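You operate a simulated robot arm through the tools that you are given. There is no shell and no other tool. Be economical: measure what you need, move in short steps, check, and stop when the job is done.

You are at the controls of a simulated robot arm. One attempt, no reset.

TASK
Swap the stained cleat for cleat 57, then set tension to 40.
Fine: tension knob on free first; the stained cleat goes in the small blue tray; orange clamp shut before tensioning.
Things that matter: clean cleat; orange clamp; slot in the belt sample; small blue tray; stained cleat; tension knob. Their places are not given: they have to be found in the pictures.

The check looks at the end state, three seconds after you hand in, the way a careful person would. Anything else that was tipped, shoved, dropped, spilled or broken makes it a failure.

THE ROBOT
A 6-joint arm with a two-finger parallel gripper, fixed in place. Base frame: the origin is at the foot of the arm, x ahead of it, y to its left, z up; the work surface is at about z = 84. Lengths are in cm, angles in rad, forces in N, time in s.
With the tool pointing down near the work surface it reaches from about 24 to 64 cm from the base axis. Its first joint turns from -1.152 to 1.152 rad. Payload 2.7 kg.
The tool frame sits at the grasp point between the pads (the TCP): z along the fingers, y along the line on which they close. The tips reach 2.3 cm beyond it. The gripper opens to 9.4 cm. The fingers are 3.8 cm wide and 1 cm thick; the gripper's body (5.4 by 9.6 cm) begins 3.9 cm behind the TCP.
Orientation is that of the tool frame in the base frame, as [roll, pitch, yaw] about the fixed x, y, z axes, in that order (R = Rz(yaw) Ry(pitch) Rx(roll)). With the fingers straight down and closing along the base's y, the tool's x points along the base's -x, its y along +y and its z along -z.

THE INTERFACE
- The arm moves only by the tool nudge_tool. Its argument "series" is a list of rows, each a list of 7 numbers: the shift along the tool's x, y, z in cm, then the turn, a rotation vector about the tool's x, y, z in rad, then the finger opening in cm, from 0 to 9.4. In form: [[x, y, z, rx, ry, rz, fingers], ...]. A call has 1 to 10 rows; each row shifts and turns the commanded pose from where the row before left it, along the tool's axes as they then stand. Rows are played at 5 a second. More than 5 cm and 0.15 rad between two rows, or a gripper value outside its range, and nothing of the call is played. A pose out of reach is approached as far as the arm can. The call stops where the force on the tool passes 70 N (or 10 N more than at its start, if that is more) or the arm is blocked; 0.2 s more then pass. The fingers move at their own pace (about 4.5 cm/s each) and stop on an object; they squeeze with about 23 N. The grip force told is the motor's: it shows also when the fingers shut on nothing. Time passes only in rows, and 0.2 s behind the last, so rows that do not move let the fingers close. The reply holds the time, the measured pose of the TCP, the force on the tool along the base axes, the opening and the grip force, in the units named above and with some noise, with the torque about the TCP (base axes, N m) and any sound that the robot's microphone picked up.
- Cameras (640 x 400 px; columns grow to the right, rows downward): "scene" is fixed at [7.05, -42.89, 140.32]; the picture's right is [0.82, -0.57, 0.00], its down [-0.34, -0.49, -0.81] and it looks along [0.46, 0.66, -0.59] (base axes); focal length 370 px, centre (320, 200). "wrist" rides on the gripper at [8.6, 1.6, -7.4] in the tool frame; the picture's right is [-0.18, 0.98, 0.00], its down [-0.58, -0.11, -0.81] and it looks along [-0.79, -0.15, 0.59] (tool axes); focal length 243 px, centre (320, 200).
- get_image(camera): a new picture of that camera. No time passes.
- locate(camera, pixels): for up to 12 pixels [column, row] of the newest picture of that camera ("zoom" is the newest enlarged one), the place [x, y, z] in the base frame of the surface seen there, good to about 0.2 cm. No time passes.
- enlarge(camera, box): a new picture of the part [left, top, right, bottom] of that camera's present view, enlarged. No time passes.
- hand_in(): hands the job in; it is judged then, once.

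Work in short steps. Measure before you move; look again where a grasp or a placing could have gone wrong, and mend it. You have 80 turns and 54 pictures in all, those below and enlarged ones among them. Open the gripper and draw the arm clear of the work before you hand the job in, unless the task says otherwise; then end with one line.

The tools are called after ">>>" by a JSON object that holds its "op" and its "data". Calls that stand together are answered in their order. nudge_tool: Moves the arm, as the interface text tells. Its arguments: {"type":"object","properties":{"series":{"type":"array","items":{"type":"array","items":{"type":"number"}}}},"required":["series"]} The other tools are called the same way: get_image (camera) takes a picture; locate (camera, pixels) gives the place of the surface under pixels of a picture; enlarge (camera, box) takes an enlarged picture of a part of a camera's view; hand_in () hands the job in.

At the start:

```text
clock: 0.0
ee_pos: [41.32, -0.41, 114.13]
ee_rot: [3.141, 0.001, 3.141]
ft_force: [0.6, 0.2, -0.2]
ft_torque: [0.01, 0.0, -0.01]
gripper_width: 9.38
finger_force: 0.1
```

scene: 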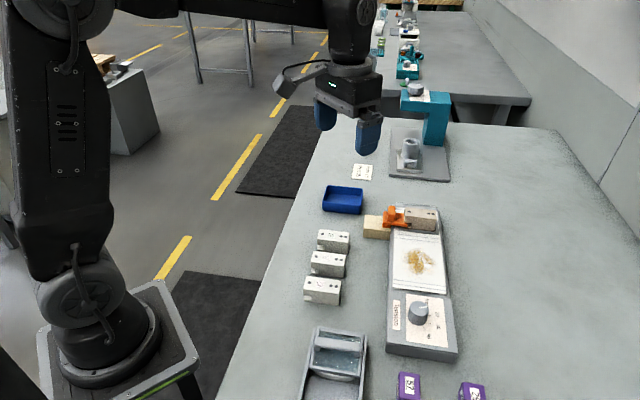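
wrist: 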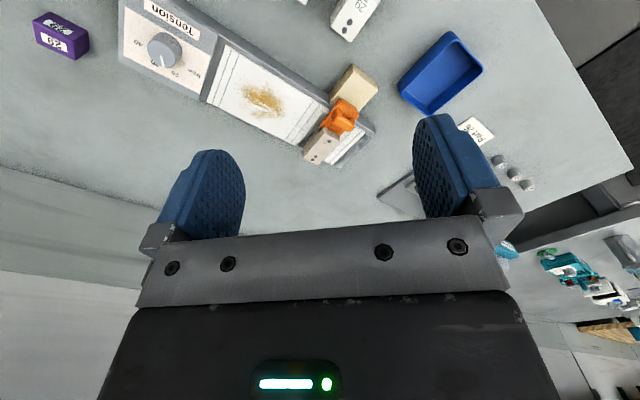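

The scene shows a belt fixture around (420,280), three cleats at (325,265), a blue tray at (343,200) and an orange clamp at (395,215). I enlarge these parts to read labels and details.

>>> {"op": "enlarge", "data": {"camera": "scene", "box": [340, 180, 480, 268]}}

>>> {"op": "enlarge", "data": {"camera": "scene", "box": [370, 270, 490, 400]}}

>>> {"op": "enlarge", "data": {"camera": "scene", "box": [290, 220, 370, 310]}}

```text
4.55 times, centred on (410, 224) of scene
```

zoom: 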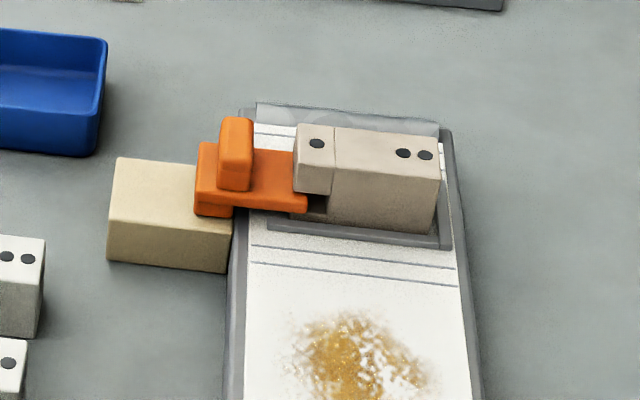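

```text
3.08 times, centred on (430, 335) of scene
```

zoom: 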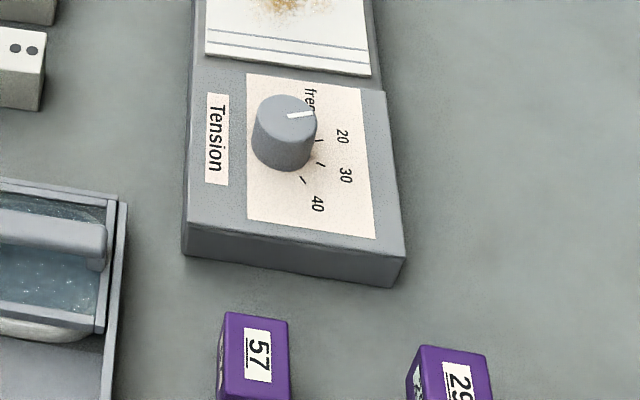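

```text
4.44 times, centred on (330, 265) of scene
```

zoom: 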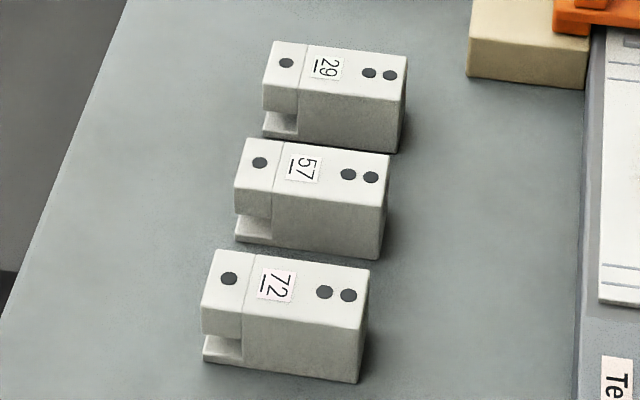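

I want to see the knob pointer and clamp from above, and read the card near the tray, so I enlarge the wrist view.

>>> {"op": "enlarge", "data": {"camera": "wrist", "box": [110, 0, 250, 90]}}

>>> {"op": "enlarge", "data": {"camera": "wrist", "box": [280, 50, 420, 180]}}

>>> {"op": "locate", "data": {"camera": "scene", "pixels": [[343, 196], [330, 204], [376, 222], [388, 213], [395, 219], [409, 211], [430, 216], [418, 305], [329, 258], [320, 278], [405, 378], [400, 240]]}}

```text
4.44 times, centred on (180, 45) of wrist
```

zoom: 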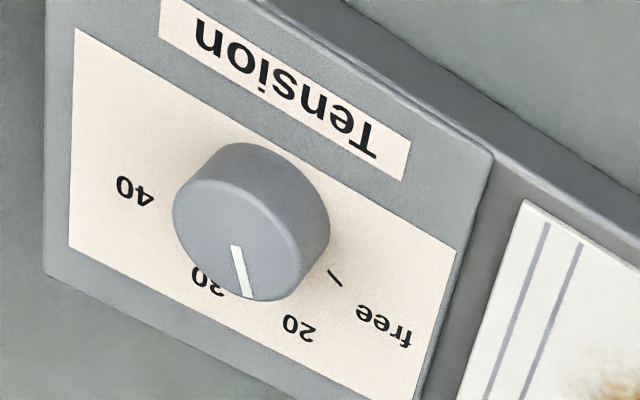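

```text
3.08 times, centred on (350, 115) of wrist
```

zoom: 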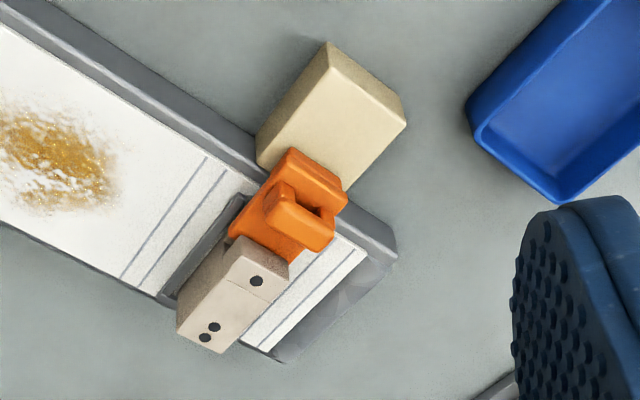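

```text
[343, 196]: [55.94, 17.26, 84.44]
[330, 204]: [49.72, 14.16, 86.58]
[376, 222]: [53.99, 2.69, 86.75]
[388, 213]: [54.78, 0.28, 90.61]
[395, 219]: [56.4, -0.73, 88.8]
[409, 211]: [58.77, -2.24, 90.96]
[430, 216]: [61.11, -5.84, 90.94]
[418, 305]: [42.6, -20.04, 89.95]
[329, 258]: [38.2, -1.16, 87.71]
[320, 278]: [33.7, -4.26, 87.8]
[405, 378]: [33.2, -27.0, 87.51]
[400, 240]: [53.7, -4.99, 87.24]
```

The pointer seems near 20, not on free. I take a tight zoom of the knob and locate its parts.

>>> {"op": "enlarge", "data": {"camera": "scene", "box": [396, 286, 452, 346]}}

```text
6.67 times, centred on (424, 316) of scene
```

zoom: 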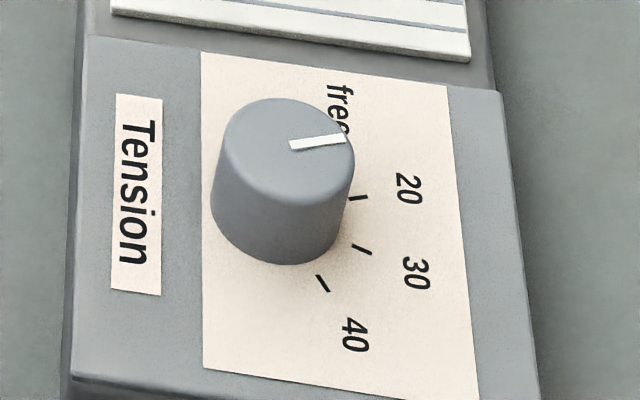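

>>> {"op": "locate", "data": {"camera": "zoom", "pixels": [[292, 146], [342, 138], [225, 140], [290, 100], [352, 160], [285, 185], [359, 198], [363, 249], [323, 284], [408, 190], [355, 335], [335, 95]]}}

>>> {"op": "locate", "data": {"camera": "scene", "pixels": [[388, 345], [457, 352], [452, 300], [391, 292], [394, 236], [440, 237], [362, 226], [389, 232], [367, 216]]}}

```text
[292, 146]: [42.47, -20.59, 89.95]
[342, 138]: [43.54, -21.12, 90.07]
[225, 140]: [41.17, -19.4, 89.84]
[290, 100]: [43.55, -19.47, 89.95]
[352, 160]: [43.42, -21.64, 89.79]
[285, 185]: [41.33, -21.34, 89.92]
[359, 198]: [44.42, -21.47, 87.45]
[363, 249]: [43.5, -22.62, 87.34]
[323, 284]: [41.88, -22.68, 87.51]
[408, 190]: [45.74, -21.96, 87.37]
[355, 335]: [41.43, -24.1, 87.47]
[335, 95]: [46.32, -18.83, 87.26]
```

```text
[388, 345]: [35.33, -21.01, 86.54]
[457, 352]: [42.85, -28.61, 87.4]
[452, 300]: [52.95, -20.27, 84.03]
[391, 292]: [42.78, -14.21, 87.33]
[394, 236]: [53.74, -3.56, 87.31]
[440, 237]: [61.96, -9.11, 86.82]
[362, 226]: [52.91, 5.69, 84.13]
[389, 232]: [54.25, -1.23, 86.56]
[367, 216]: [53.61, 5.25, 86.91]
```

The pointer is at about -26° (the 20 tick), with 30 at about -63° and 40 at about -103°. I locate the free tick from the wrist view.

>>> {"op": "enlarge", "data": {"camera": "wrist", "box": [110, 0, 250, 90]}}

>>> {"op": "locate", "data": {"camera": "zoom", "pixels": [[335, 278], [328, 270], [342, 285], [234, 248], [248, 295], [385, 325], [450, 252], [300, 325], [175, 205], [70, 245], [490, 155]]}}

```text
4.44 times, centred on (180, 45) of wrist
```

zoom: 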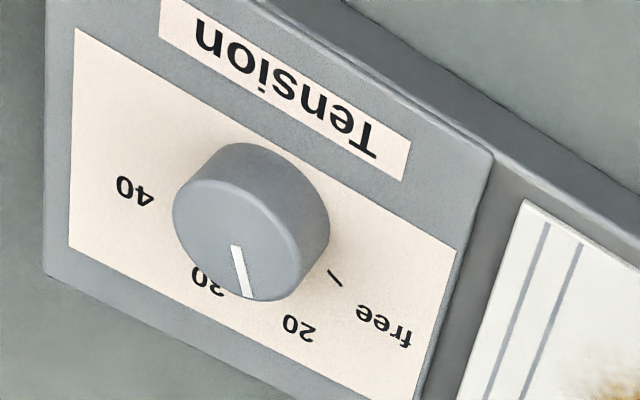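

```text
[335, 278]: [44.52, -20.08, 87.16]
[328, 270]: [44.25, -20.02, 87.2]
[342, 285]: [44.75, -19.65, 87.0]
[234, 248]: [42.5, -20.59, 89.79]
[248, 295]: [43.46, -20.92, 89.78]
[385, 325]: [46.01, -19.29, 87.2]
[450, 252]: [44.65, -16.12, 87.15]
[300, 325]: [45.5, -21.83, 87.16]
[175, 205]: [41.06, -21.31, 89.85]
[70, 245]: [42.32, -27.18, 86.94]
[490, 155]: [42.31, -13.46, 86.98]
```

The free tick is at about +13°, so the knob must turn about 39° counter-clockwise. Its centre is about (42.4, -20.45) and its top is at z 90. I move above it.

>>> {"op": "nudge_tool", "data": {"series": [[-0.22, -4, 2.6, 0, 0, 0, 6], [-0.22, -4, 2.6, 0, 0, 0, 6], [-0.22, -4, 2.6, 0, 0, 0, 6], [-0.22, -4, 2.6, 0, 0, 0, 6], [-0.2, -4.04, 2.6, 0, 0, 0, 6], [0, 0, 4, 0, 0, 0, 6], [0, 0, 0, 0, 0, 0, 6]]}}

>>> {"op": "get_image", "data": {"camera": "wrist"}}

```text
clock: 1.6
ee_pos: [42.24, -20.56, 97.49]
ee_rot: [-3.14, 0.0, 3.141]
ft_force: [1.0, -0.3, -0.6]
ft_torque: [-0.03, -0.01, 0.0]
gripper_width: 5.99
finger_force: 0.1
```

```text
44 pictures are left
```

wrist: 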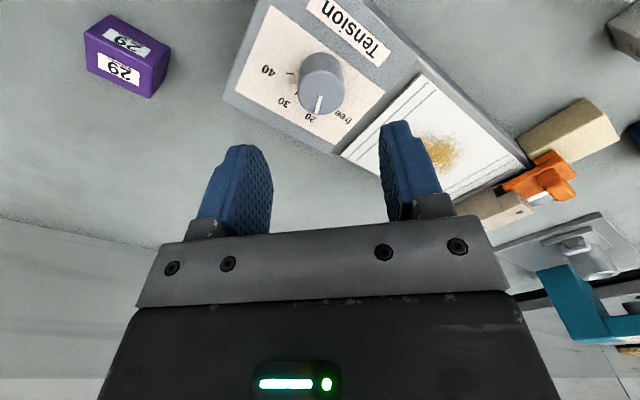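

The tool is over the knob (322,80). I descend to z ≈ 90.1 and close on it.

>>> {"op": "nudge_tool", "data": {"series": [[-0.1, 0.1, 3.5, 0, 0, 0, 6], [0, 0, 2.5, 0, 0, 0, 6], [0, 0, 1.4, 0, 0, 0, 6], [0, 0, 0, 0, 0, 0, 4], [0, 0, 0, 0, 0, 0, 2.6], [0, 0, 0, 0, 0, 0, 2.6]]}}

```text
clock: 3.0
ee_pos: [42.35, -20.49, 89.95]
ee_rot: [3.141, -0.001, -3.141]
ft_force: [-0.8, 2.4, -3.4]
ft_torque: [-0.35, -0.41, 0.03]
gripper_width: 3.17
finger_force: 45.2
```

The knob is gripped at 3.17 cm wide. I turn it 0.68 rad counter-clockwise (negative about tool z).

>>> {"op": "nudge_tool", "data": {"series": [[0, 0, 0, 0, 0, -0.136, 2.6], [0, 0, 0, 0, 0, -0.136, 2.6], [0, 0, 0, 0, 0, -0.136, 2.6], [0, 0, 0, 0, 0, -0.136, 2.6], [0, 0, 0, 0, 0, -0.136, 2.6], [0, 0, 0, 0, 0, 0, 2.6]]}}

>>> {"op": "enlarge", "data": {"camera": "scene", "box": [380, 270, 460, 350]}}

```text
clock: 4.4
ee_pos: [42.37, -20.42, 90.02]
ee_rot: [3.141, 0.0, -2.459]
ft_force: [-10.2, -8.3, -9.3]
ft_torque: [-0.27, -0.62, 0.08]
gripper_width: 3.17
finger_force: 44.9
```

```text
5.00 times, centred on (420, 310) of scene
```

zoom: 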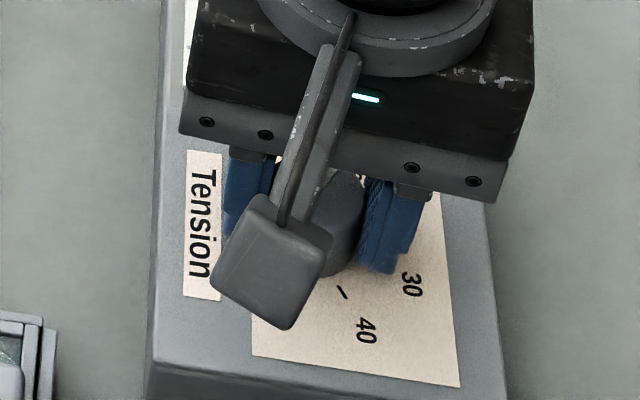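

The turn is done (yaw -2.459). I open, rise, and check the knob.

>>> {"op": "nudge_tool", "data": {"series": [[0, 0, 0, 0, 0, 0, 4.5], [0, 0, 0, 0, 0, 0, 6], [0, 0, -3, 0, 0, 0, 6], [0, 0, -4.5, 0, 0, 0, 6], [4, 0, -3, 0, 0, 0, 6], [0, 0, 0, 0, 0, 0, 6]]}}

>>> {"op": "enlarge", "data": {"camera": "wrist", "box": [230, 0, 430, 125]}}

```text
clock: 5.8
ee_pos: [39.69, -23.03, 100.67]
ee_rot: [3.141, 0.001, -2.462]
ft_force: [-0.8, 0.3, -0.4]
ft_torque: [0.02, 0.01, -0.02]
gripper_width: 6.01
finger_force: 0.1
```

```text
3.20 times, centred on (330, 62) of wrist
```

zoom: 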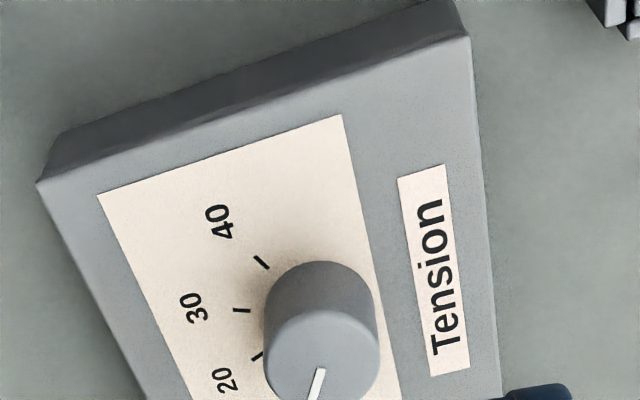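

The pointer is cut off in that zoom, so I enlarge a lower area and locate it.

>>> {"op": "enlarge", "data": {"camera": "wrist", "box": [270, 60, 398, 160]}}

```text
4.00 times, centred on (334, 110) of wrist
```

zoom: 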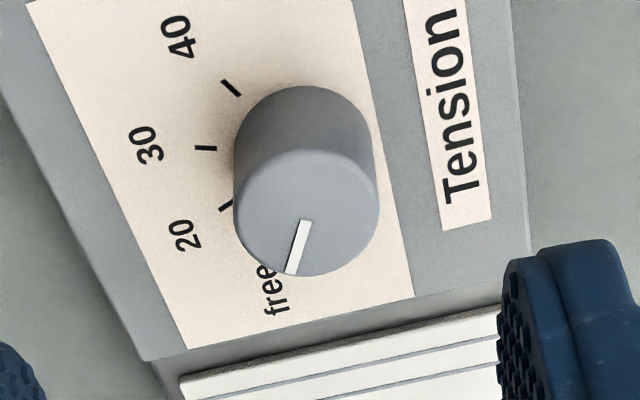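

>>> {"op": "locate", "data": {"camera": "zoom", "pixels": [[306, 222], [291, 270], [306, 213], [236, 213], [377, 213], [306, 150], [225, 206], [205, 148], [231, 88]]}}

>>> {"op": "get_image", "data": {"camera": "scene"}}

```text
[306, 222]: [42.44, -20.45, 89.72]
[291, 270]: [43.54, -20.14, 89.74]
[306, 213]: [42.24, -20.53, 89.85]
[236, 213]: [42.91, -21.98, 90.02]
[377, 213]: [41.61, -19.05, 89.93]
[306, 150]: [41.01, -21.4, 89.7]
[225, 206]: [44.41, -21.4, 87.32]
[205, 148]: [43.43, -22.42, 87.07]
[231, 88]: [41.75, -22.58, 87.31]
```

```text
40 pictures are left
```

scene: 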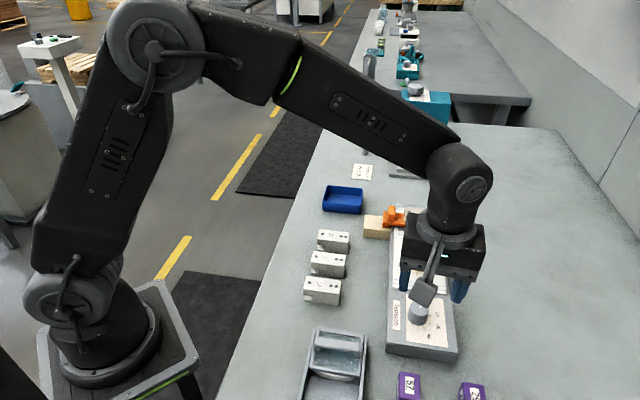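

The knob is now at about 15°, which is free. Next I look at the clamp and the seated cleat closely.

>>> {"op": "enlarge", "data": {"camera": "scene", "box": [358, 196, 448, 252]}}

```text
7.11 times, centred on (403, 224) of scene
```

zoom: 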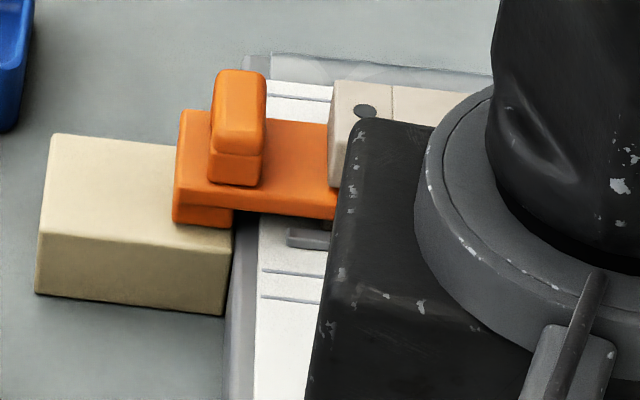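

The arm hides part of it. I go up, turn back to yaw π, and move to about (40, 2, 106) for clear views from both cameras.

>>> {"op": "nudge_tool", "data": {"series": [[0, 0, -1, 0, 0, 0.136, 9.4], [0, 0, -1, 0, 0, 0.136, 9.4], [0, 0, -1, 0, 0, 0.136, 9.4], [0, 0, -1, 0, 0, 0.136, 9.4], [0, 0, -1, 0, 0, 0.136, 9.4], [0, 5, 0, 0, 0, 0, 9.4], [0, 5, 0, 0, 0, 0, 9.4], [0, 5, 0, 0, 0, 0, 9.4], [0, 5, 0, 0, 0, 0, 9.4], [0, 5, 0, 0, 0, 0, 9.4]]}}

>>> {"op": "enlarge", "data": {"camera": "scene", "box": [358, 196, 448, 252]}}

>>> {"op": "get_image", "data": {"camera": "wrist"}}

```text
clock: 8.0
ee_pos: [39.02, 2.1, 105.8]
ee_rot: [3.141, -0.001, -3.14]
ft_force: [-0.8, -0.3, 0.5]
ft_torque: [-0.02, 0.01, 0.02]
gripper_width: 9.41
finger_force: 0.0
```

```text
7.11 times, centred on (403, 224) of scene
```

zoom: 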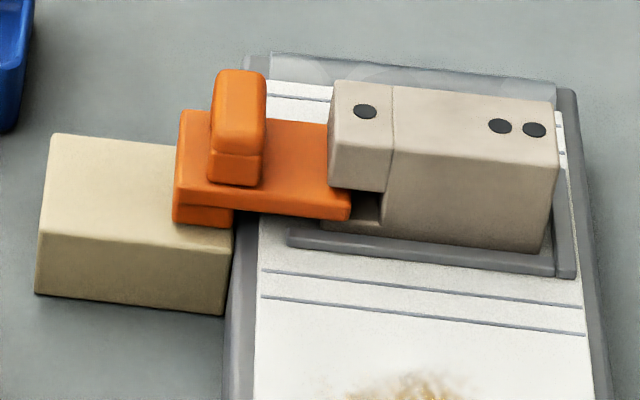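

```text
37 pictures are left
```

wrist: 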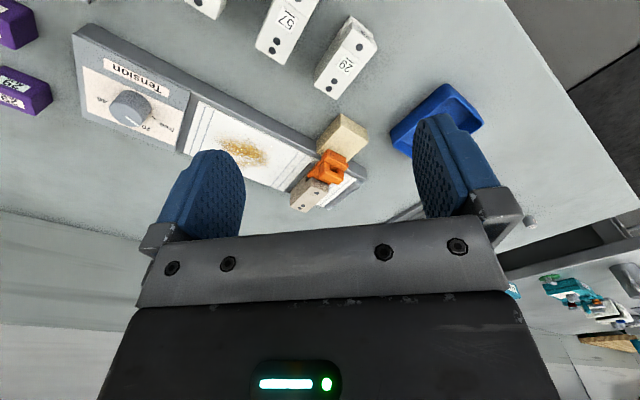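

Now I measure the clamp, fin and seated cleat.

>>> {"op": "locate", "data": {"camera": "zoom", "pixels": [[218, 75], [262, 76], [212, 150], [260, 152], [185, 112], [180, 185], [345, 212], [285, 150], [336, 82], [555, 102], [333, 138], [552, 165]]}}

>>> {"op": "locate", "data": {"camera": "zoom", "pixels": [[365, 111], [500, 125], [535, 130], [54, 135], [40, 232], [222, 255], [545, 245], [378, 225], [390, 215], [340, 178], [300, 240], [565, 262]]}}

```text
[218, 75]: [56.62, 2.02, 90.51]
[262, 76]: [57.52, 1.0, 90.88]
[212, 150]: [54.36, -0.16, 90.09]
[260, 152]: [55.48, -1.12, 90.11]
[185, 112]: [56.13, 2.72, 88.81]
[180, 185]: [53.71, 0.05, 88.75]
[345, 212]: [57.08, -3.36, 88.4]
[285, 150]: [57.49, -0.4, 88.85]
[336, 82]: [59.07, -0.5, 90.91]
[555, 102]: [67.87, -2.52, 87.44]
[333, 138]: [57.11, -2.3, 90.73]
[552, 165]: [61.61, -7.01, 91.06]
```

```text
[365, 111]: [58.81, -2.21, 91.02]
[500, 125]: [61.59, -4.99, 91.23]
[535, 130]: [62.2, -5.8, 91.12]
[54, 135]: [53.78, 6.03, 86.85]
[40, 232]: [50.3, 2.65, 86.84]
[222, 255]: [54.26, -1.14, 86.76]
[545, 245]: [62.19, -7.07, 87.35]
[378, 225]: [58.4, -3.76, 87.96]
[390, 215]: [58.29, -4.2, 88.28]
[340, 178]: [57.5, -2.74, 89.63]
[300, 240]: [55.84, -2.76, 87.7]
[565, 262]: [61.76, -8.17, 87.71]
```

The fixture sits at 45°. Fin: c 38.5–40.05 (c along (0.707,-0.707)), l ≈ 40, z 88.8–90.8. The clamp retreats along -c. I go above (55.95, 0.6) with the closing axis along c, and set the opening to 2.8.

>>> {"op": "nudge_tool", "data": {"series": [[-4.23, -0.375, 2, 0, 0, 0, 6], [-4.23, -0.375, 2, 0, 0, 0, 4], [-4.23, -0.375, 2, 0, 0, 0, 2.8], [-4.23, -0.375, 2, 0, 0, -0.131, 2.8], [0, 0, 0, 0, 0, -0.131, 2.8], [0, 0, 0, 0, 0, -0.131, 2.8], [0, 0, 0, 0, 0, -0.131, 2.8], [0, 0, 0, 0, 0, -0.131, 2.8], [0, 0, 0, 0, 0, -0.131, 2.8], [0, 0, 0, 0, 0, 0, 2.8]]}}

>>> {"op": "get_image", "data": {"camera": "wrist"}}

```text
clock: 10.2
ee_pos: [56.26, 0.64, 97.59]
ee_rot: [-3.141, 0.001, -2.354]
ft_force: [0.4, 0.6, -1.1]
ft_torque: [-0.01, 0.0, 0.01]
gripper_width: 2.79
finger_force: 0.0
```

```text
36 pictures are left
```

wrist: 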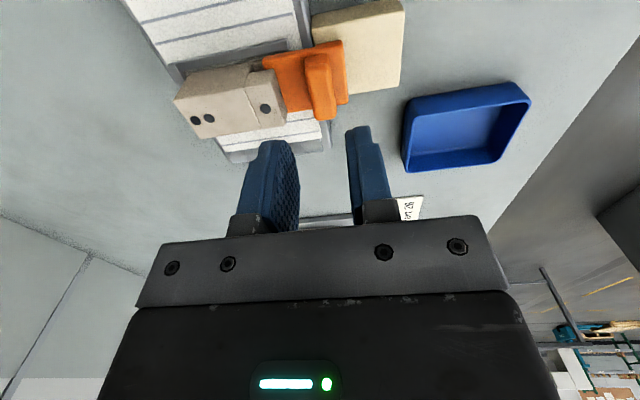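

I adjust slightly (+0.12 along y, +0.2 along x), descend to just above the fin, then check the clearance.

>>> {"op": "nudge_tool", "data": {"series": [[0.2, 0.12, 2, 0, 0, 0, 2.8], [0, 0, 1.9, 0, 0, 0, 2.8], [0, 0, 0, 0, 0, 0, 2.8]]}}

>>> {"op": "enlarge", "data": {"camera": "scene", "box": [358, 186, 448, 242]}}

```text
clock: 11.0
ee_pos: [55.9, 0.51, 93.79]
ee_rot: [-3.141, 0.0, -2.355]
ft_force: [-0.1, 0.7, 0.0]
ft_torque: [-0.03, -0.03, -0.01]
gripper_width: 2.81
finger_force: 0.1
```

```text
7.11 times, centred on (403, 214) of scene
```

zoom: 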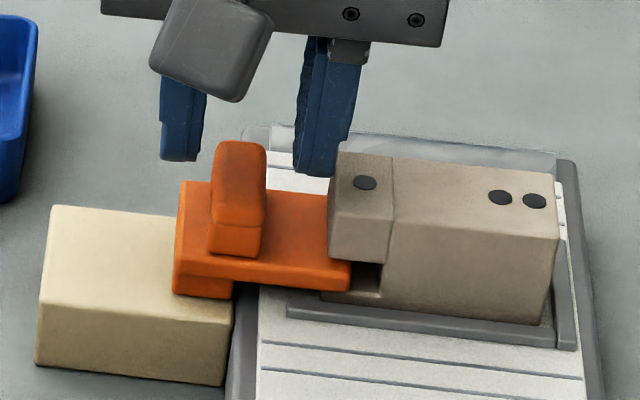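

The fingers straddle the fin with the gap centred. I descend to z 91.4 and close.

>>> {"op": "nudge_tool", "data": {"series": [[0, 0, 1.4, 0, 0, 0, 2.8], [0, 0, 1.0, 0, 0, 0, 2.8], [0, 0, 0, 0, 0, 0, 1.0], [0, 0, 0, 0, 0, 0, 1.0], [0, 0, 0, 0, 0, 0, 1.0]]}}

```text
clock: 12.2
ee_pos: [55.96, 0.45, 91.12]
ee_rot: [3.141, 0.0, -2.354]
ft_force: [-4.6, 2.4, -1.3]
ft_torque: [0.06, -0.05, -0.18]
gripper_width: 1.57
finger_force: 45.1
```

Fin gripped at 1.57 cm. I draw it back along +tool y in small steps.

>>> {"op": "nudge_tool", "data": {"series": [[0, 0.5, 0, 0, 0, 0, 1.0], [0, 0.5, 0, 0, 0, 0, 1.0], [0, 0.5, 0, 0, 0, 0, 1.0], [0, 0, 0, 0, 0, 0, 1.0]]}}

>>> {"op": "enlarge", "data": {"camera": "scene", "box": [358, 186, 448, 242]}}

```text
clock: 13.2
ee_pos: [55.06, 1.57, 91.18]
ee_rot: [3.141, 0.0, -2.354]
ft_force: [-7.9, -8.4, 6.6]
ft_torque: [-0.2, 0.24, -0.24]
gripper_width: 1.57
finger_force: 44.8
```

```text
7.11 times, centred on (403, 214) of scene
```

zoom: 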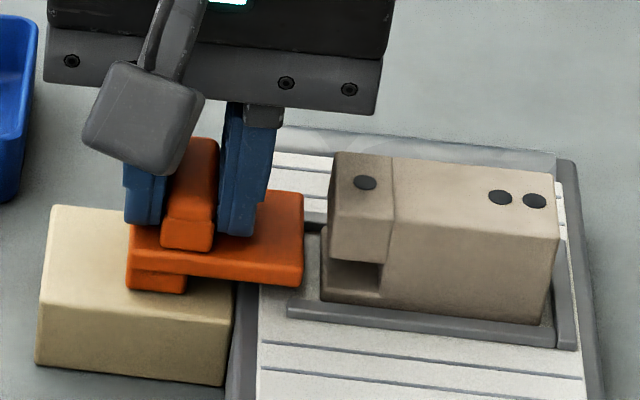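

The clamp slid by 1.45 cm and the tongue is out of the notch. I move it on until it stops, up to 1.5 cm more.

>>> {"op": "nudge_tool", "data": {"series": [[0, 0.5, 0, 0, 0, 0, 1.0], [0, 0.4, 0, 0, 0, 0, 1.0], [0, 0.4, 0, 0, 0, 0, 1.0], [0, 0, 0, 0, 0, 0, 1.0]]}}

```text
clock: 14.2
ee_pos: [53.98, 2.45, 91.13]
ee_rot: [3.141, 0.001, -2.354]
ft_force: [-13.8, -12.0, 14.1]
ft_torque: [-0.28, 0.3, -0.28]
gripper_width: 1.6
finger_force: 45.0
```

The clamp is well back. I release, rise, and move over the seated cleat (60.66, -4.1).

>>> {"op": "nudge_tool", "data": {"series": [[0, 0, 0, 0, 0, 0, 2.6], [0, 0, 0, 0, 0, 0, 2.8], [0, 0, -4, 0, 0, 0, 2.8], [0, 0, -3.5, 0, 0, 0, 4], [0, -4.68, 0, 0, 0, 0, 5], [-0.09, -4.68, 0, 0, 0, 0, 5], [0, 0, 0, 0, 0, 0.143, 5], [0, 0, 0, 0, 0, 0.143, 5], [0, 0, 0, 0, 0, 0.143, 5], [0, 0, 0, 0, 0, 0.143, 5]]}}

>>> {"op": "nudge_tool", "data": {"series": [[0, 0, 0, 0, 0, 0.143, 5], [0, 0, 0, 0, 0, 0.143, 5], [0, 0, 0, 0, 0, 0.143, 5], [0, 0, 0, 0, 0, 0.143, 5], [0, 0, 0, 0, 0, 0.143, 5], [0, 0, 0, 0, 0, 0.143, 5], [0, 0, 0, 0, 0, 0.141, 5], [0, 0, 0, 0, 0, 0, 5]]}}

>>> {"op": "enlarge", "data": {"camera": "scene", "box": [358, 176, 458, 242]}}

>>> {"op": "get_image", "data": {"camera": "wrist"}}

```text
clock: 16.4
ee_pos: [60.78, -3.93, 98.59]
ee_rot: [3.141, 0.001, -2.929]
ft_force: [0.2, 0.2, -0.1]
ft_torque: [0.0, -0.01, -0.02]
gripper_width: 5.0
finger_force: 0.1
```

```text
clock: 18.2
ee_pos: [60.72, -4.11, 98.6]
ee_rot: [-3.141, 0.0, 2.358]
ft_force: [-0.7, -0.2, 0.8]
ft_torque: [-0.04, -0.07, -0.01]
gripper_width: 4.98
finger_force: 0.0
```

```text
6.06 times, centred on (408, 209) of scene
```

zoom: 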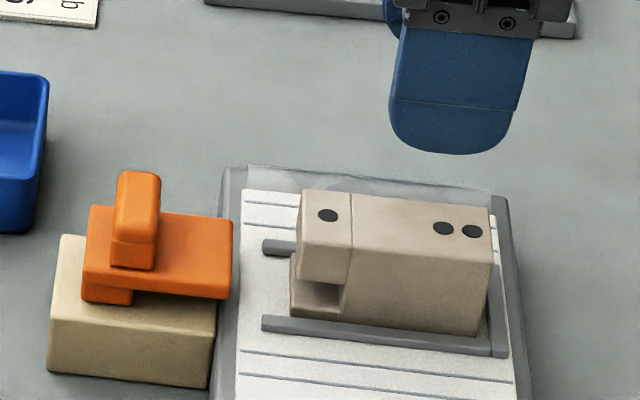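

```text
32 pictures are left
```

wrist: 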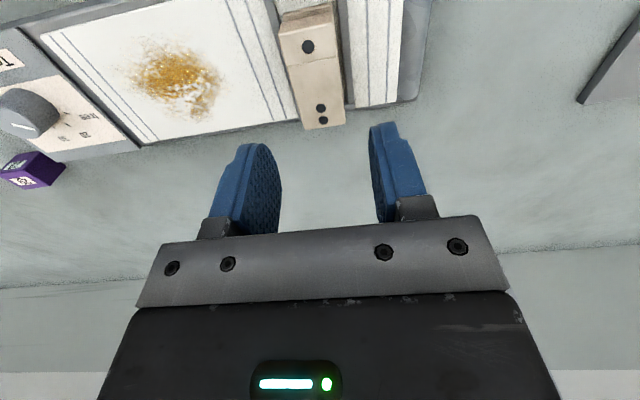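

Aligned at l 40.03, c 45.84. The U-rails stand only to z ~88, so I descend to 90.7 and grip.

>>> {"op": "nudge_tool", "data": {"series": [[0, 0, 4, 0, 0, 0, 5], [0, 0, 2.4, 0, 0, 0, 5], [0, 0, 1.3, 0, 0, 0, 5], [0, 0, 0, 0, 0, 0, 3.5], [0, 0, 0, 0, 0, 0, 2], [0, 0, 0, 0, 0, 0, 2]]}}

```text
clock: 19.6
ee_pos: [60.97, -4.11, 90.92]
ee_rot: [-3.141, -0.001, 2.359]
ft_force: [-0.3, -0.2, -0.3]
ft_torque: [-0.01, -0.03, 0.0]
gripper_width: 3.14
finger_force: 23.0
```

Gripped at 3.14 cm. I lift straight up and look.

>>> {"op": "nudge_tool", "data": {"series": [[0, 0, -1, 0, 0, 0, 2], [0, 0, -2, 0, 0, 0, 2], [0, 0, -4, 0, 0, 0, 2], [0, 0, -3, 0, 0, 0, 2], [0, 0, 0, 0, 0, 0, 2]]}}

>>> {"op": "get_image", "data": {"camera": "scene"}}

>>> {"op": "enlarge", "data": {"camera": "scene", "box": [310, 150, 470, 250]}}

>>> {"op": "locate", "data": {"camera": "scene", "pixels": [[327, 185], [363, 188], [322, 206], [358, 213], [343, 196], [324, 211], [334, 191], [360, 193], [332, 206], [354, 208]]}}

```text
clock: 20.8
ee_pos: [60.65, -4.29, 100.93]
ee_rot: [3.141, -0.001, 2.358]
ft_force: [-0.4, 0.4, 0.5]
ft_torque: [-0.06, 0.01, 0.03]
gripper_width: 3.13
finger_force: 23.2
```

```text
31 pictures are left
```

scene: 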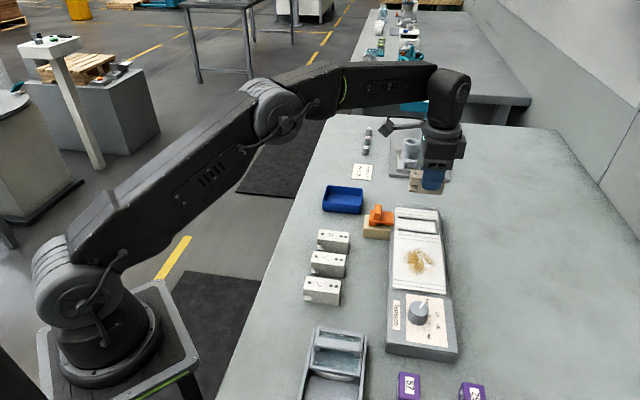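

```text
4.00 times, centred on (390, 200) of scene
```

zoom: 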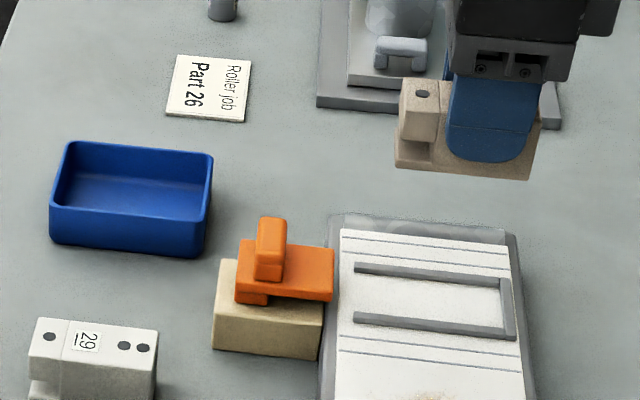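

```text
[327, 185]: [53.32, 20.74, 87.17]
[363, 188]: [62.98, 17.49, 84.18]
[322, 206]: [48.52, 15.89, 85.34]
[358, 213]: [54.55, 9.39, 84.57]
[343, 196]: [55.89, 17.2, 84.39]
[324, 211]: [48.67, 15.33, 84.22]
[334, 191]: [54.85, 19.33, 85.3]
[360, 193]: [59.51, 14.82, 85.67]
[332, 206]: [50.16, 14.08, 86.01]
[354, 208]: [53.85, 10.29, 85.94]
```

Cleat is out. I locate the tray rim corners, tray floor and slot rails in this zoom.

>>> {"op": "locate", "data": {"camera": "zoom", "pixels": [[70, 143], [209, 155], [53, 206], [200, 218], [80, 200], [180, 212], [130, 190], [85, 180]]}}

>>> {"op": "locate", "data": {"camera": "zoom", "pixels": [[357, 266], [497, 282], [357, 319], [505, 334], [430, 300], [357, 312], [357, 273], [499, 320], [500, 290], [400, 80], [395, 165], [530, 175]]}}

```text
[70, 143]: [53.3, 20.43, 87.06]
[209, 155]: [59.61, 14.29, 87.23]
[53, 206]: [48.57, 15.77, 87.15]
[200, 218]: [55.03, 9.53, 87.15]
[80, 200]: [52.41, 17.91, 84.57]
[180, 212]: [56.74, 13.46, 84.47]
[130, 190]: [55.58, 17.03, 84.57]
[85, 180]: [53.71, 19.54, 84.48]
```

```text
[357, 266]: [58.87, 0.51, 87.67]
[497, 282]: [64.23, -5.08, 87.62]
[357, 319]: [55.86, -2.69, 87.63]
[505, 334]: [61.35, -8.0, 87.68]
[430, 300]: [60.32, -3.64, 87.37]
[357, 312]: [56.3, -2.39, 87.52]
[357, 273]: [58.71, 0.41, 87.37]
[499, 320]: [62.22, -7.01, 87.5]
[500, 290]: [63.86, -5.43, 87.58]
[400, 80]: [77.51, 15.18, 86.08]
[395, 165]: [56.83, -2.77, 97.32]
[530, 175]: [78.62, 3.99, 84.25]
```

Tray centre is at c 27.7, l 48.9 with floor z 84.5. The cleat is held 0.55 off its centre, so I carry it to TCP c 28.25, l 48.9.

>>> {"op": "nudge_tool", "data": {"series": [[4.42, 2.26, 0, 0, 0, 0, 2], [4.42, 2.26, 0, 0, 0, 0, 2], [4.42, 2.26, 0, 0, 0, 0, 2], [4.41, 2.27, 0, 0, 0, 0, 2], [0, 0, 3, 0, 0, 0, 2], [0, 0, 3, 0, 0, 0, 2], [0, 0, 0, 0, 0, 0, 2]]}}

>>> {"op": "enlarge", "data": {"camera": "scene", "box": [300, 150, 400, 220]}}

>>> {"op": "get_image", "data": {"camera": "wrist"}}

```text
clock: 22.4
ee_pos: [54.62, 15.08, 94.93]
ee_rot: [-3.141, 0.0, 2.359]
ft_force: [-0.1, -0.2, 0.0]
ft_torque: [-0.01, 0.03, -0.04]
gripper_width: 3.12
finger_force: 22.6
```

```text
5.71 times, centred on (350, 185) of scene
```

zoom: 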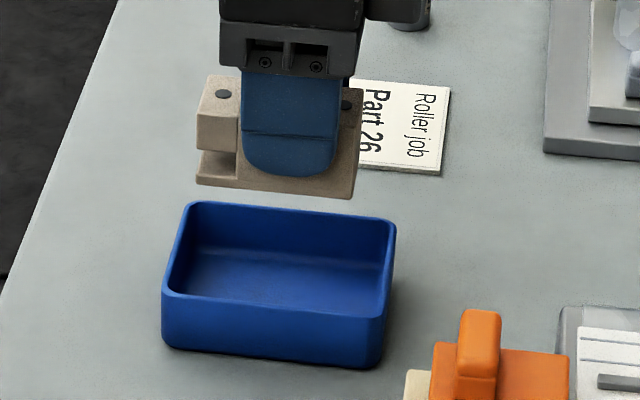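

```text
28 pictures are left
```

wrist: 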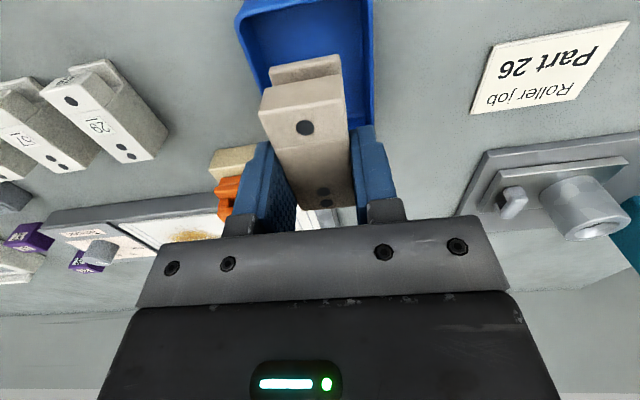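

Reading noise is a few mm, so I idle one row to re-read the pose.

>>> {"op": "nudge_tool", "data": {"series": [[0, 0, 0, 0, 0, 0, 2]]}}

>>> {"op": "nudge_tool", "data": {"series": [[0, 0, 0, 0, 0, 0, 2]]}}

>>> {"op": "locate", "data": {"camera": "zoom", "pixels": [[200, 180], [352, 194], [354, 110], [198, 145]]}}

```text
clock: 22.8
ee_pos: [54.46, 15.11, 94.92]
ee_rot: [3.141, 0.0, 2.358]
ft_force: [0.5, 0.0, -0.6]
ft_torque: [-0.01, -0.02, -0.01]
gripper_width: 3.13
finger_force: 23.2
```

```text
clock: 23.2
ee_pos: [54.48, 15.18, 94.96]
ee_rot: [3.141, 0.0, 2.359]
ft_force: [0.1, 0.3, -0.2]
ft_torque: [-0.03, -0.01, -0.04]
gripper_width: 3.15
finger_force: 22.6
```

```text
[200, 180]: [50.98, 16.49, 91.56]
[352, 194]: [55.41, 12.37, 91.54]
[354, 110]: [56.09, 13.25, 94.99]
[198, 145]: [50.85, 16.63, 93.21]
```

The cleat's centre is about l 49.3, c 27.45. I shift -0.4 in l and +0.25 in c, then lower to just above the tray floor.

>>> {"op": "nudge_tool", "data": {"series": [[-0.25, -0.4, 2, 0, 0, 0, 2], [0, 0, 2, 0, 0, 0, 2], [0, 0, 1.5, 0, 0, 0, 2], [0, 0, 1, 0, 0, 0, 2], [0, 0, 0.3, 0, 0, 0, 2], [0, 0, 0, 0, 0, 0, 2]]}}

>>> {"op": "enlarge", "data": {"camera": "scene", "box": [300, 150, 400, 220]}}

```text
clock: 24.6
ee_pos: [54.56, 14.45, 88.18]
ee_rot: [3.14, 0.0, 2.359]
ft_force: [-2.7, 0.5, 10.8]
ft_torque: [0.04, 0.26, 0.01]
gripper_width: 3.15
finger_force: 22.8
```

```text
5.71 times, centred on (350, 185) of scene
```

zoom: 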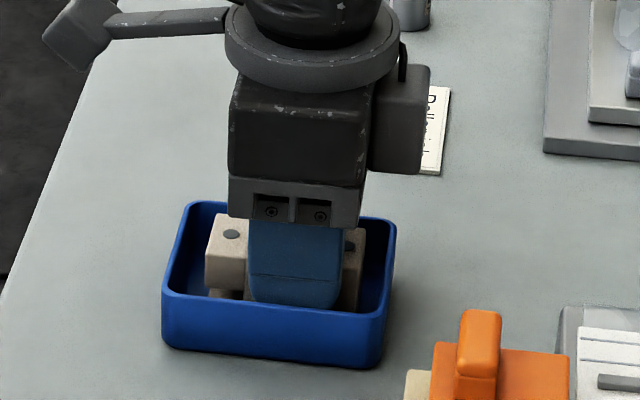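

It is resting on the floor (10.8 N) inside the tray. I release with a small opening and rise straight.

>>> {"op": "nudge_tool", "data": {"series": [[0, 0, 0, 0, 0, 0, 3.55], [0, 0, 0, 0, 0, 0, 3.55], [0, 0, -2, 0, 0, 0, 3.55], [0, 0, -4, 0, 0, 0, 3.55], [0, 0, -4, 0, 0, 0, 5], [0, 0, -4, 0, 0, 0, 5], [0, 0, 0, 0, 0, 0, 5]]}}

>>> {"op": "get_image", "data": {"camera": "scene"}}

>>> {"op": "enlarge", "data": {"camera": "scene", "box": [290, 170, 390, 310]}}

```text
clock: 26.2
ee_pos: [54.33, 14.69, 102.1]
ee_rot: [-3.14, 0.002, 2.356]
ft_force: [0.4, 0.4, -0.3]
ft_torque: [-0.03, 0.0, -0.01]
gripper_width: 5.01
finger_force: 0.1
```

```text
26 pictures are left
```

scene: 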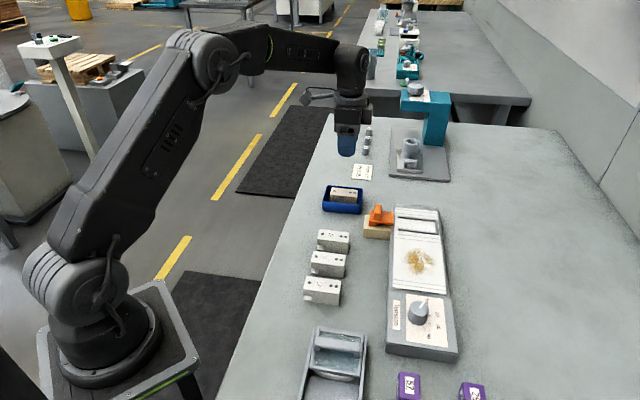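

```text
2.86 times, centred on (340, 240) of scene
```

zoom: 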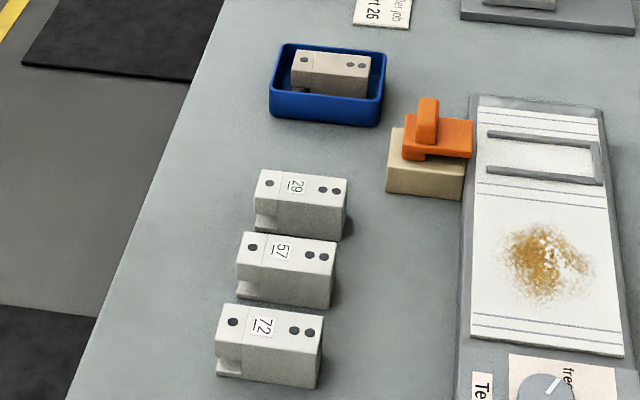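

The stained cleat lies in the tray. Now I measure cleat 57 and its neighbours.

>>> {"op": "enlarge", "data": {"camera": "scene", "box": [300, 225, 360, 305]}}

```text
5.00 times, centred on (330, 265) of scene
```

zoom: 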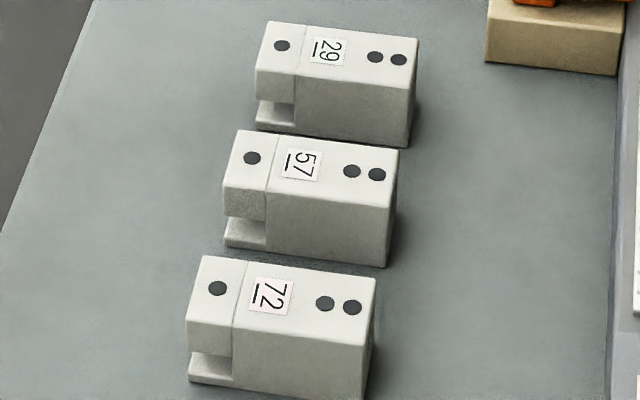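

>>> {"op": "locate", "data": {"camera": "zoom", "pixels": [[252, 158], [352, 171], [377, 175], [243, 133], [396, 152], [226, 183], [387, 206], [282, 45], [399, 60], [260, 70], [409, 87], [217, 288]]}}

>>> {"op": "locate", "data": {"camera": "zoom", "pixels": [[205, 258], [373, 281], [352, 307], [228, 240], [384, 262], [260, 122], [407, 143], [340, 225]]}}

```text
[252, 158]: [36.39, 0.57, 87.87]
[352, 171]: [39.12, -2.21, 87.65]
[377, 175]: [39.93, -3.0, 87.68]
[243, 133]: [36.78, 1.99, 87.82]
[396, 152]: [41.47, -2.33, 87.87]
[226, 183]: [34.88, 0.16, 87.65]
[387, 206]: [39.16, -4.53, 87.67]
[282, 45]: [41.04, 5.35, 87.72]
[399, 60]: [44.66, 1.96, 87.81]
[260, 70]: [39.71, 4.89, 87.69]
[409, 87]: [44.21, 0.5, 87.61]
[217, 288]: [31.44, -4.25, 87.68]
```

```text
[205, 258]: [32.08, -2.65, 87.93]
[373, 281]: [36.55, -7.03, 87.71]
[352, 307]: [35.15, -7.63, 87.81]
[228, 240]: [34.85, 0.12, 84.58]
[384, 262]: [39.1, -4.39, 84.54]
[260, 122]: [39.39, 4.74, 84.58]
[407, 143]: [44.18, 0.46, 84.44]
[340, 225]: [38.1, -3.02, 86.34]
```

Cleat 57: c 24.5–31.0, l 24.55–27.6, bottom 84.5, with ~3.8 cm gaps to its neighbours. I move above TCP c 28.2, l 26.1.

>>> {"op": "nudge_tool", "data": {"series": [[0, -4.54, 0, 0, 0, 0, 5], [0, -4.54, 0, 0, 0, 0, 5], [0, -4.54, 0, 0, 0, 0, 5], [0, -4.54, 0, 0, 0, 0, 5], [-0.1, -4.54, 0, 0, 0, 0, 5], [0, 0, 4, 0, 0, 0, 5], [0, 0, 3, 0, 0, 0, 5], [0, 0, 0, 0, 0, 0, 5]]}}

>>> {"op": "nudge_tool", "data": {"series": [[0, 0, 0, 0, 0, 0, 5]]}}

>>> {"op": "get_image", "data": {"camera": "wrist"}}

```text
clock: 28.0
ee_pos: [38.61, -1.68, 95.42]
ee_rot: [3.142, 0.0, 2.359]
ft_force: [0.1, 0.2, 0.0]
ft_torque: [0.01, -0.03, 0.01]
gripper_width: 4.99
finger_force: 0.0
```

```text
clock: 28.4
ee_pos: [38.65, -1.59, 95.47]
ee_rot: [3.141, 0.0, 2.358]
ft_force: [0.9, -0.2, 0.6]
ft_torque: [-0.01, 0.01, 0.0]
gripper_width: 5.03
finger_force: 0.0
```

```text
23 pictures are left
```

wrist: 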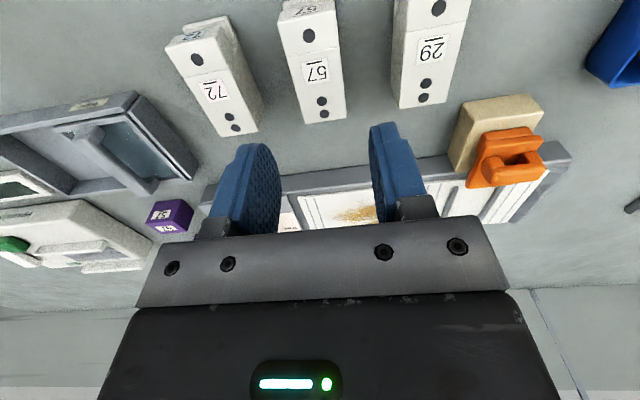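

TCP is at c 28.47, l 26.16. I correct c by -0.25, descend to z 87.85 and close.

>>> {"op": "nudge_tool", "data": {"series": [[0.25, 0, 3, 0, 0, 0, 5], [0, 0, 2.6, 0, 0, 0, 5], [0, 0, 1.4, 0, 0, 0, 5], [0, 0, 0.6, 0, 0, 0, 5], [0, 0, 0, 0, 0, 0, 3.5], [0, 0, 0, 0, 0, 0, 2], [0, 0, 0, 0, 0, 0, 2]]}}

>>> {"op": "nudge_tool", "data": {"series": [[0, 0, -1, 0, 0, 0, 2], [0, 0, -3, 0, 0, 0, 2], [0, 0, -4, 0, 0, 0, 2], [0, 0, -4, 0, 0, 0, 2], [0, 0, 0, 0, 0, 0, 2]]}}

>>> {"op": "get_image", "data": {"camera": "scene"}}

```text
clock: 30.0
ee_pos: [38.56, -1.67, 87.65]
ee_rot: [-3.14, -0.003, 2.359]
ft_force: [-0.2, 0.5, 0.0]
ft_torque: [-0.04, 0.01, -0.03]
gripper_width: 3.1
finger_force: 22.9
```

```text
clock: 31.2
ee_pos: [38.58, -1.82, 99.44]
ee_rot: [-3.141, -0.001, 2.359]
ft_force: [-0.3, 0.0, -1.1]
ft_torque: [0.01, -0.02, 0.0]
gripper_width: 3.14
finger_force: 23.1
```

```text
22 pictures are left
```

scene: 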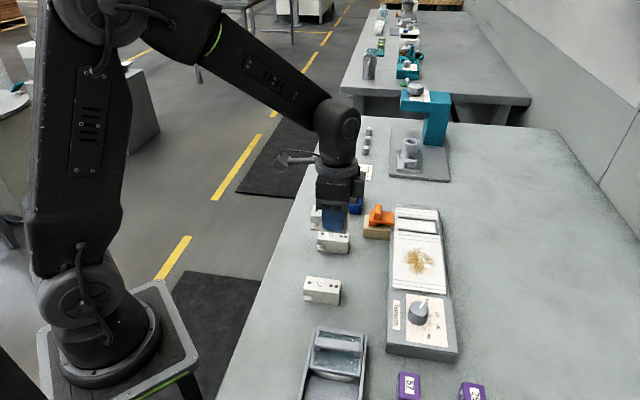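

Cleat 57 is held. I carry it above the slot (TCP about c 45.9, l 40.0).

>>> {"op": "nudge_tool", "data": {"series": [[-3.48, 2.8, 0, 0, 0, 0, 2], [-3.48, 2.8, 0, 0, 0, 0, 2], [-3.48, 2.8, 0, 0, 0, 0, 2], [-3.48, 2.8, 0, 0, 0, 0, 2], [-3.48, 2.8, 0, 0, 0, 0, 2], [0, 0, 3, 0, 0, 0, 2], [0, 0, 0, 0, 0, 0, 2]]}}

>>> {"op": "nudge_tool", "data": {"series": [[0, 0, 0, 0, 0, 0, 2]]}}

>>> {"op": "enlarge", "data": {"camera": "scene", "box": [370, 170, 460, 250]}}

```text
clock: 32.8
ee_pos: [60.87, -3.86, 96.26]
ee_rot: [-3.141, -0.001, 2.359]
ft_force: [0.1, 0.7, 0.0]
ft_torque: [-0.01, 0.02, -0.02]
gripper_width: 3.15
finger_force: 23.0
```

```text
clock: 33.2
ee_pos: [60.78, -3.85, 96.34]
ee_rot: [3.141, 0.0, 2.358]
ft_force: [0.6, 0.4, -0.4]
ft_torque: [0.04, 0.01, -0.05]
gripper_width: 3.13
finger_force: 23.5
```

```text
5.00 times, centred on (415, 210) of scene
```

zoom: 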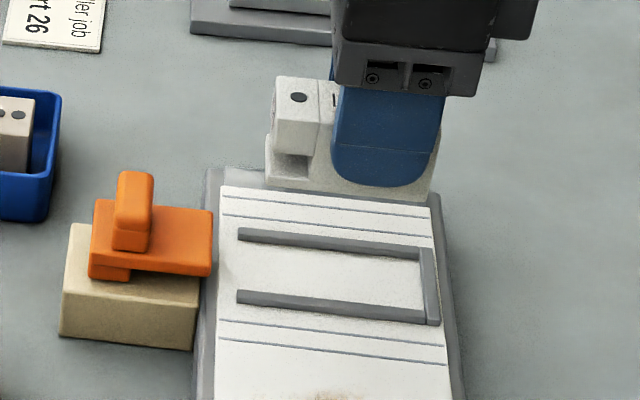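

>>> {"op": "locate", "data": {"camera": "zoom", "pixels": [[299, 98], [274, 120], [269, 172], [430, 198], [300, 182], [419, 262], [418, 300], [330, 245], [330, 303], [330, 296], [330, 238], [330, 270]]}}

```text
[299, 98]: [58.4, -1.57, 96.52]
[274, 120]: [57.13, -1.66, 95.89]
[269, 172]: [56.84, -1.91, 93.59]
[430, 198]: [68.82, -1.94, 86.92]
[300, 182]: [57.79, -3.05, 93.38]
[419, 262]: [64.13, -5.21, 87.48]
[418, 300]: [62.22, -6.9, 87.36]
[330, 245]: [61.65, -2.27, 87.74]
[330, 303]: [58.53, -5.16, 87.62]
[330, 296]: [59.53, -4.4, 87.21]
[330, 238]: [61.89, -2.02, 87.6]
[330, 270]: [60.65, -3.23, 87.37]
```

The dot is at c 42.4, l 40.18, and the seated one was at c 43.14, l 40.0. I shift c by +0.6 and l by -0.2, lower to just above the rails, and check.

>>> {"op": "nudge_tool", "data": {"series": [[-0.6, -0.2, 2, 0, 0, 0, 2], [0, 0, 2, 0, 0, 0, 2], [0, 0, 0, 0, 0, 0, 2], [0, 0, 0, 0, 0, 0, 2]]}}

>>> {"op": "enlarge", "data": {"camera": "scene", "box": [385, 190, 455, 250]}}

```text
clock: 34.2
ee_pos: [61.06, -4.48, 92.34]
ee_rot: [3.141, 0.0, 2.36]
ft_force: [-0.1, -1.1, -0.4]
ft_torque: [0.0, -0.01, 0.01]
gripper_width: 3.14
finger_force: 22.8
```

```text
6.67 times, centred on (420, 220) of scene
```

zoom: 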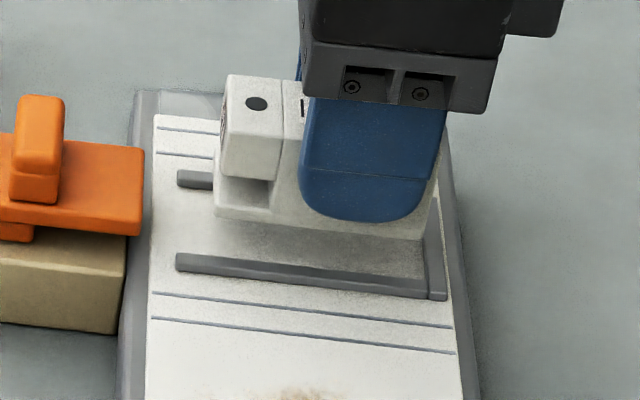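

>>> {"op": "locate", "data": {"camera": "zoom", "pixels": [[257, 103], [218, 210], [420, 236], [270, 220], [428, 200], [437, 225], [180, 265], [180, 255], [210, 172], [425, 290], [232, 78], [225, 115]]}}

```text
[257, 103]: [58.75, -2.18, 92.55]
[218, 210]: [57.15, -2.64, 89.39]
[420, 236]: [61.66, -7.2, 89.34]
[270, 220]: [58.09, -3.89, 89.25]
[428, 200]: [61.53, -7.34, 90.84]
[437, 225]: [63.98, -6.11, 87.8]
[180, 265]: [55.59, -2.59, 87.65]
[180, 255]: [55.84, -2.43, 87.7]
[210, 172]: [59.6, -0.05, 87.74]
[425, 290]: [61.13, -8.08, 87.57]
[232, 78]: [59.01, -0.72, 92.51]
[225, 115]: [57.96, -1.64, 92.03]
```

The dot is now at (58.75, -2.18), matching the seat position within 0.1 cm. I lower it in small steps.

>>> {"op": "nudge_tool", "data": {"series": [[0, 0, 0.8, 0, 0, 0, 2], [0, 0, 0.5, 0, 0, 0, 2], [0, 0, 0.3, 0, 0, 0, 2], [0, 0, 0.2, 0, 0, 0, 2], [0, 0, 0, 0, 0, 0, 2]]}}

>>> {"op": "enlarge", "data": {"camera": "scene", "box": [385, 190, 455, 250]}}

```text
clock: 35.4
ee_pos: [60.98, -4.49, 90.78]
ee_rot: [3.14, 0.001, 2.358]
ft_force: [-0.6, -0.6, 3.9]
ft_torque: [0.04, 0.12, 0.03]
gripper_width: 3.12
finger_force: 23.4
```

```text
6.67 times, centred on (420, 220) of scene
```

zoom: 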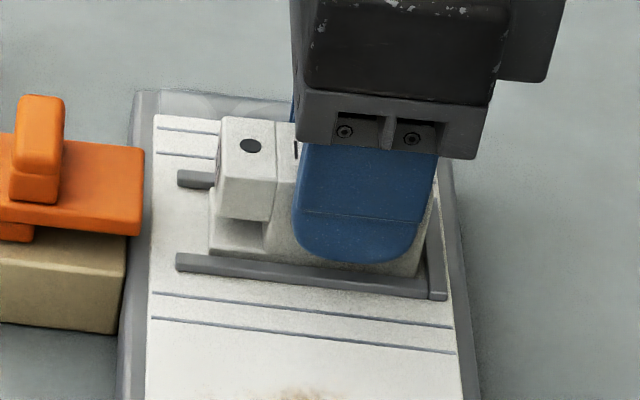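

Contact of 3.9 N at z 90.78; it looks between the rails. I check the top and base heights.

>>> {"op": "locate", "data": {"camera": "zoom", "pixels": [[251, 146], [225, 120], [212, 250], [240, 210], [240, 240], [428, 240]]}}

>>> {"op": "nudge_tool", "data": {"series": [[0, 0, 0.15, 0, 0, 0, 2], [0, 0, 0, 0, 0, 0, 2]]}}

```text
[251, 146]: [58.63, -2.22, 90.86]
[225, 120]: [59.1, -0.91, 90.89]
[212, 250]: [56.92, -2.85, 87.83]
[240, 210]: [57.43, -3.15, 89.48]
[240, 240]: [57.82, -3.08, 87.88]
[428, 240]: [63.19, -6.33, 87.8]
```

```text
clock: 36.0
ee_pos: [60.92, -4.62, 90.83]
ee_rot: [3.139, 0.001, 2.358]
ft_force: [-5.2, 1.2, 15.5]
ft_torque: [0.21, 0.29, 0.06]
gripper_width: 3.11
finger_force: 23.0
```

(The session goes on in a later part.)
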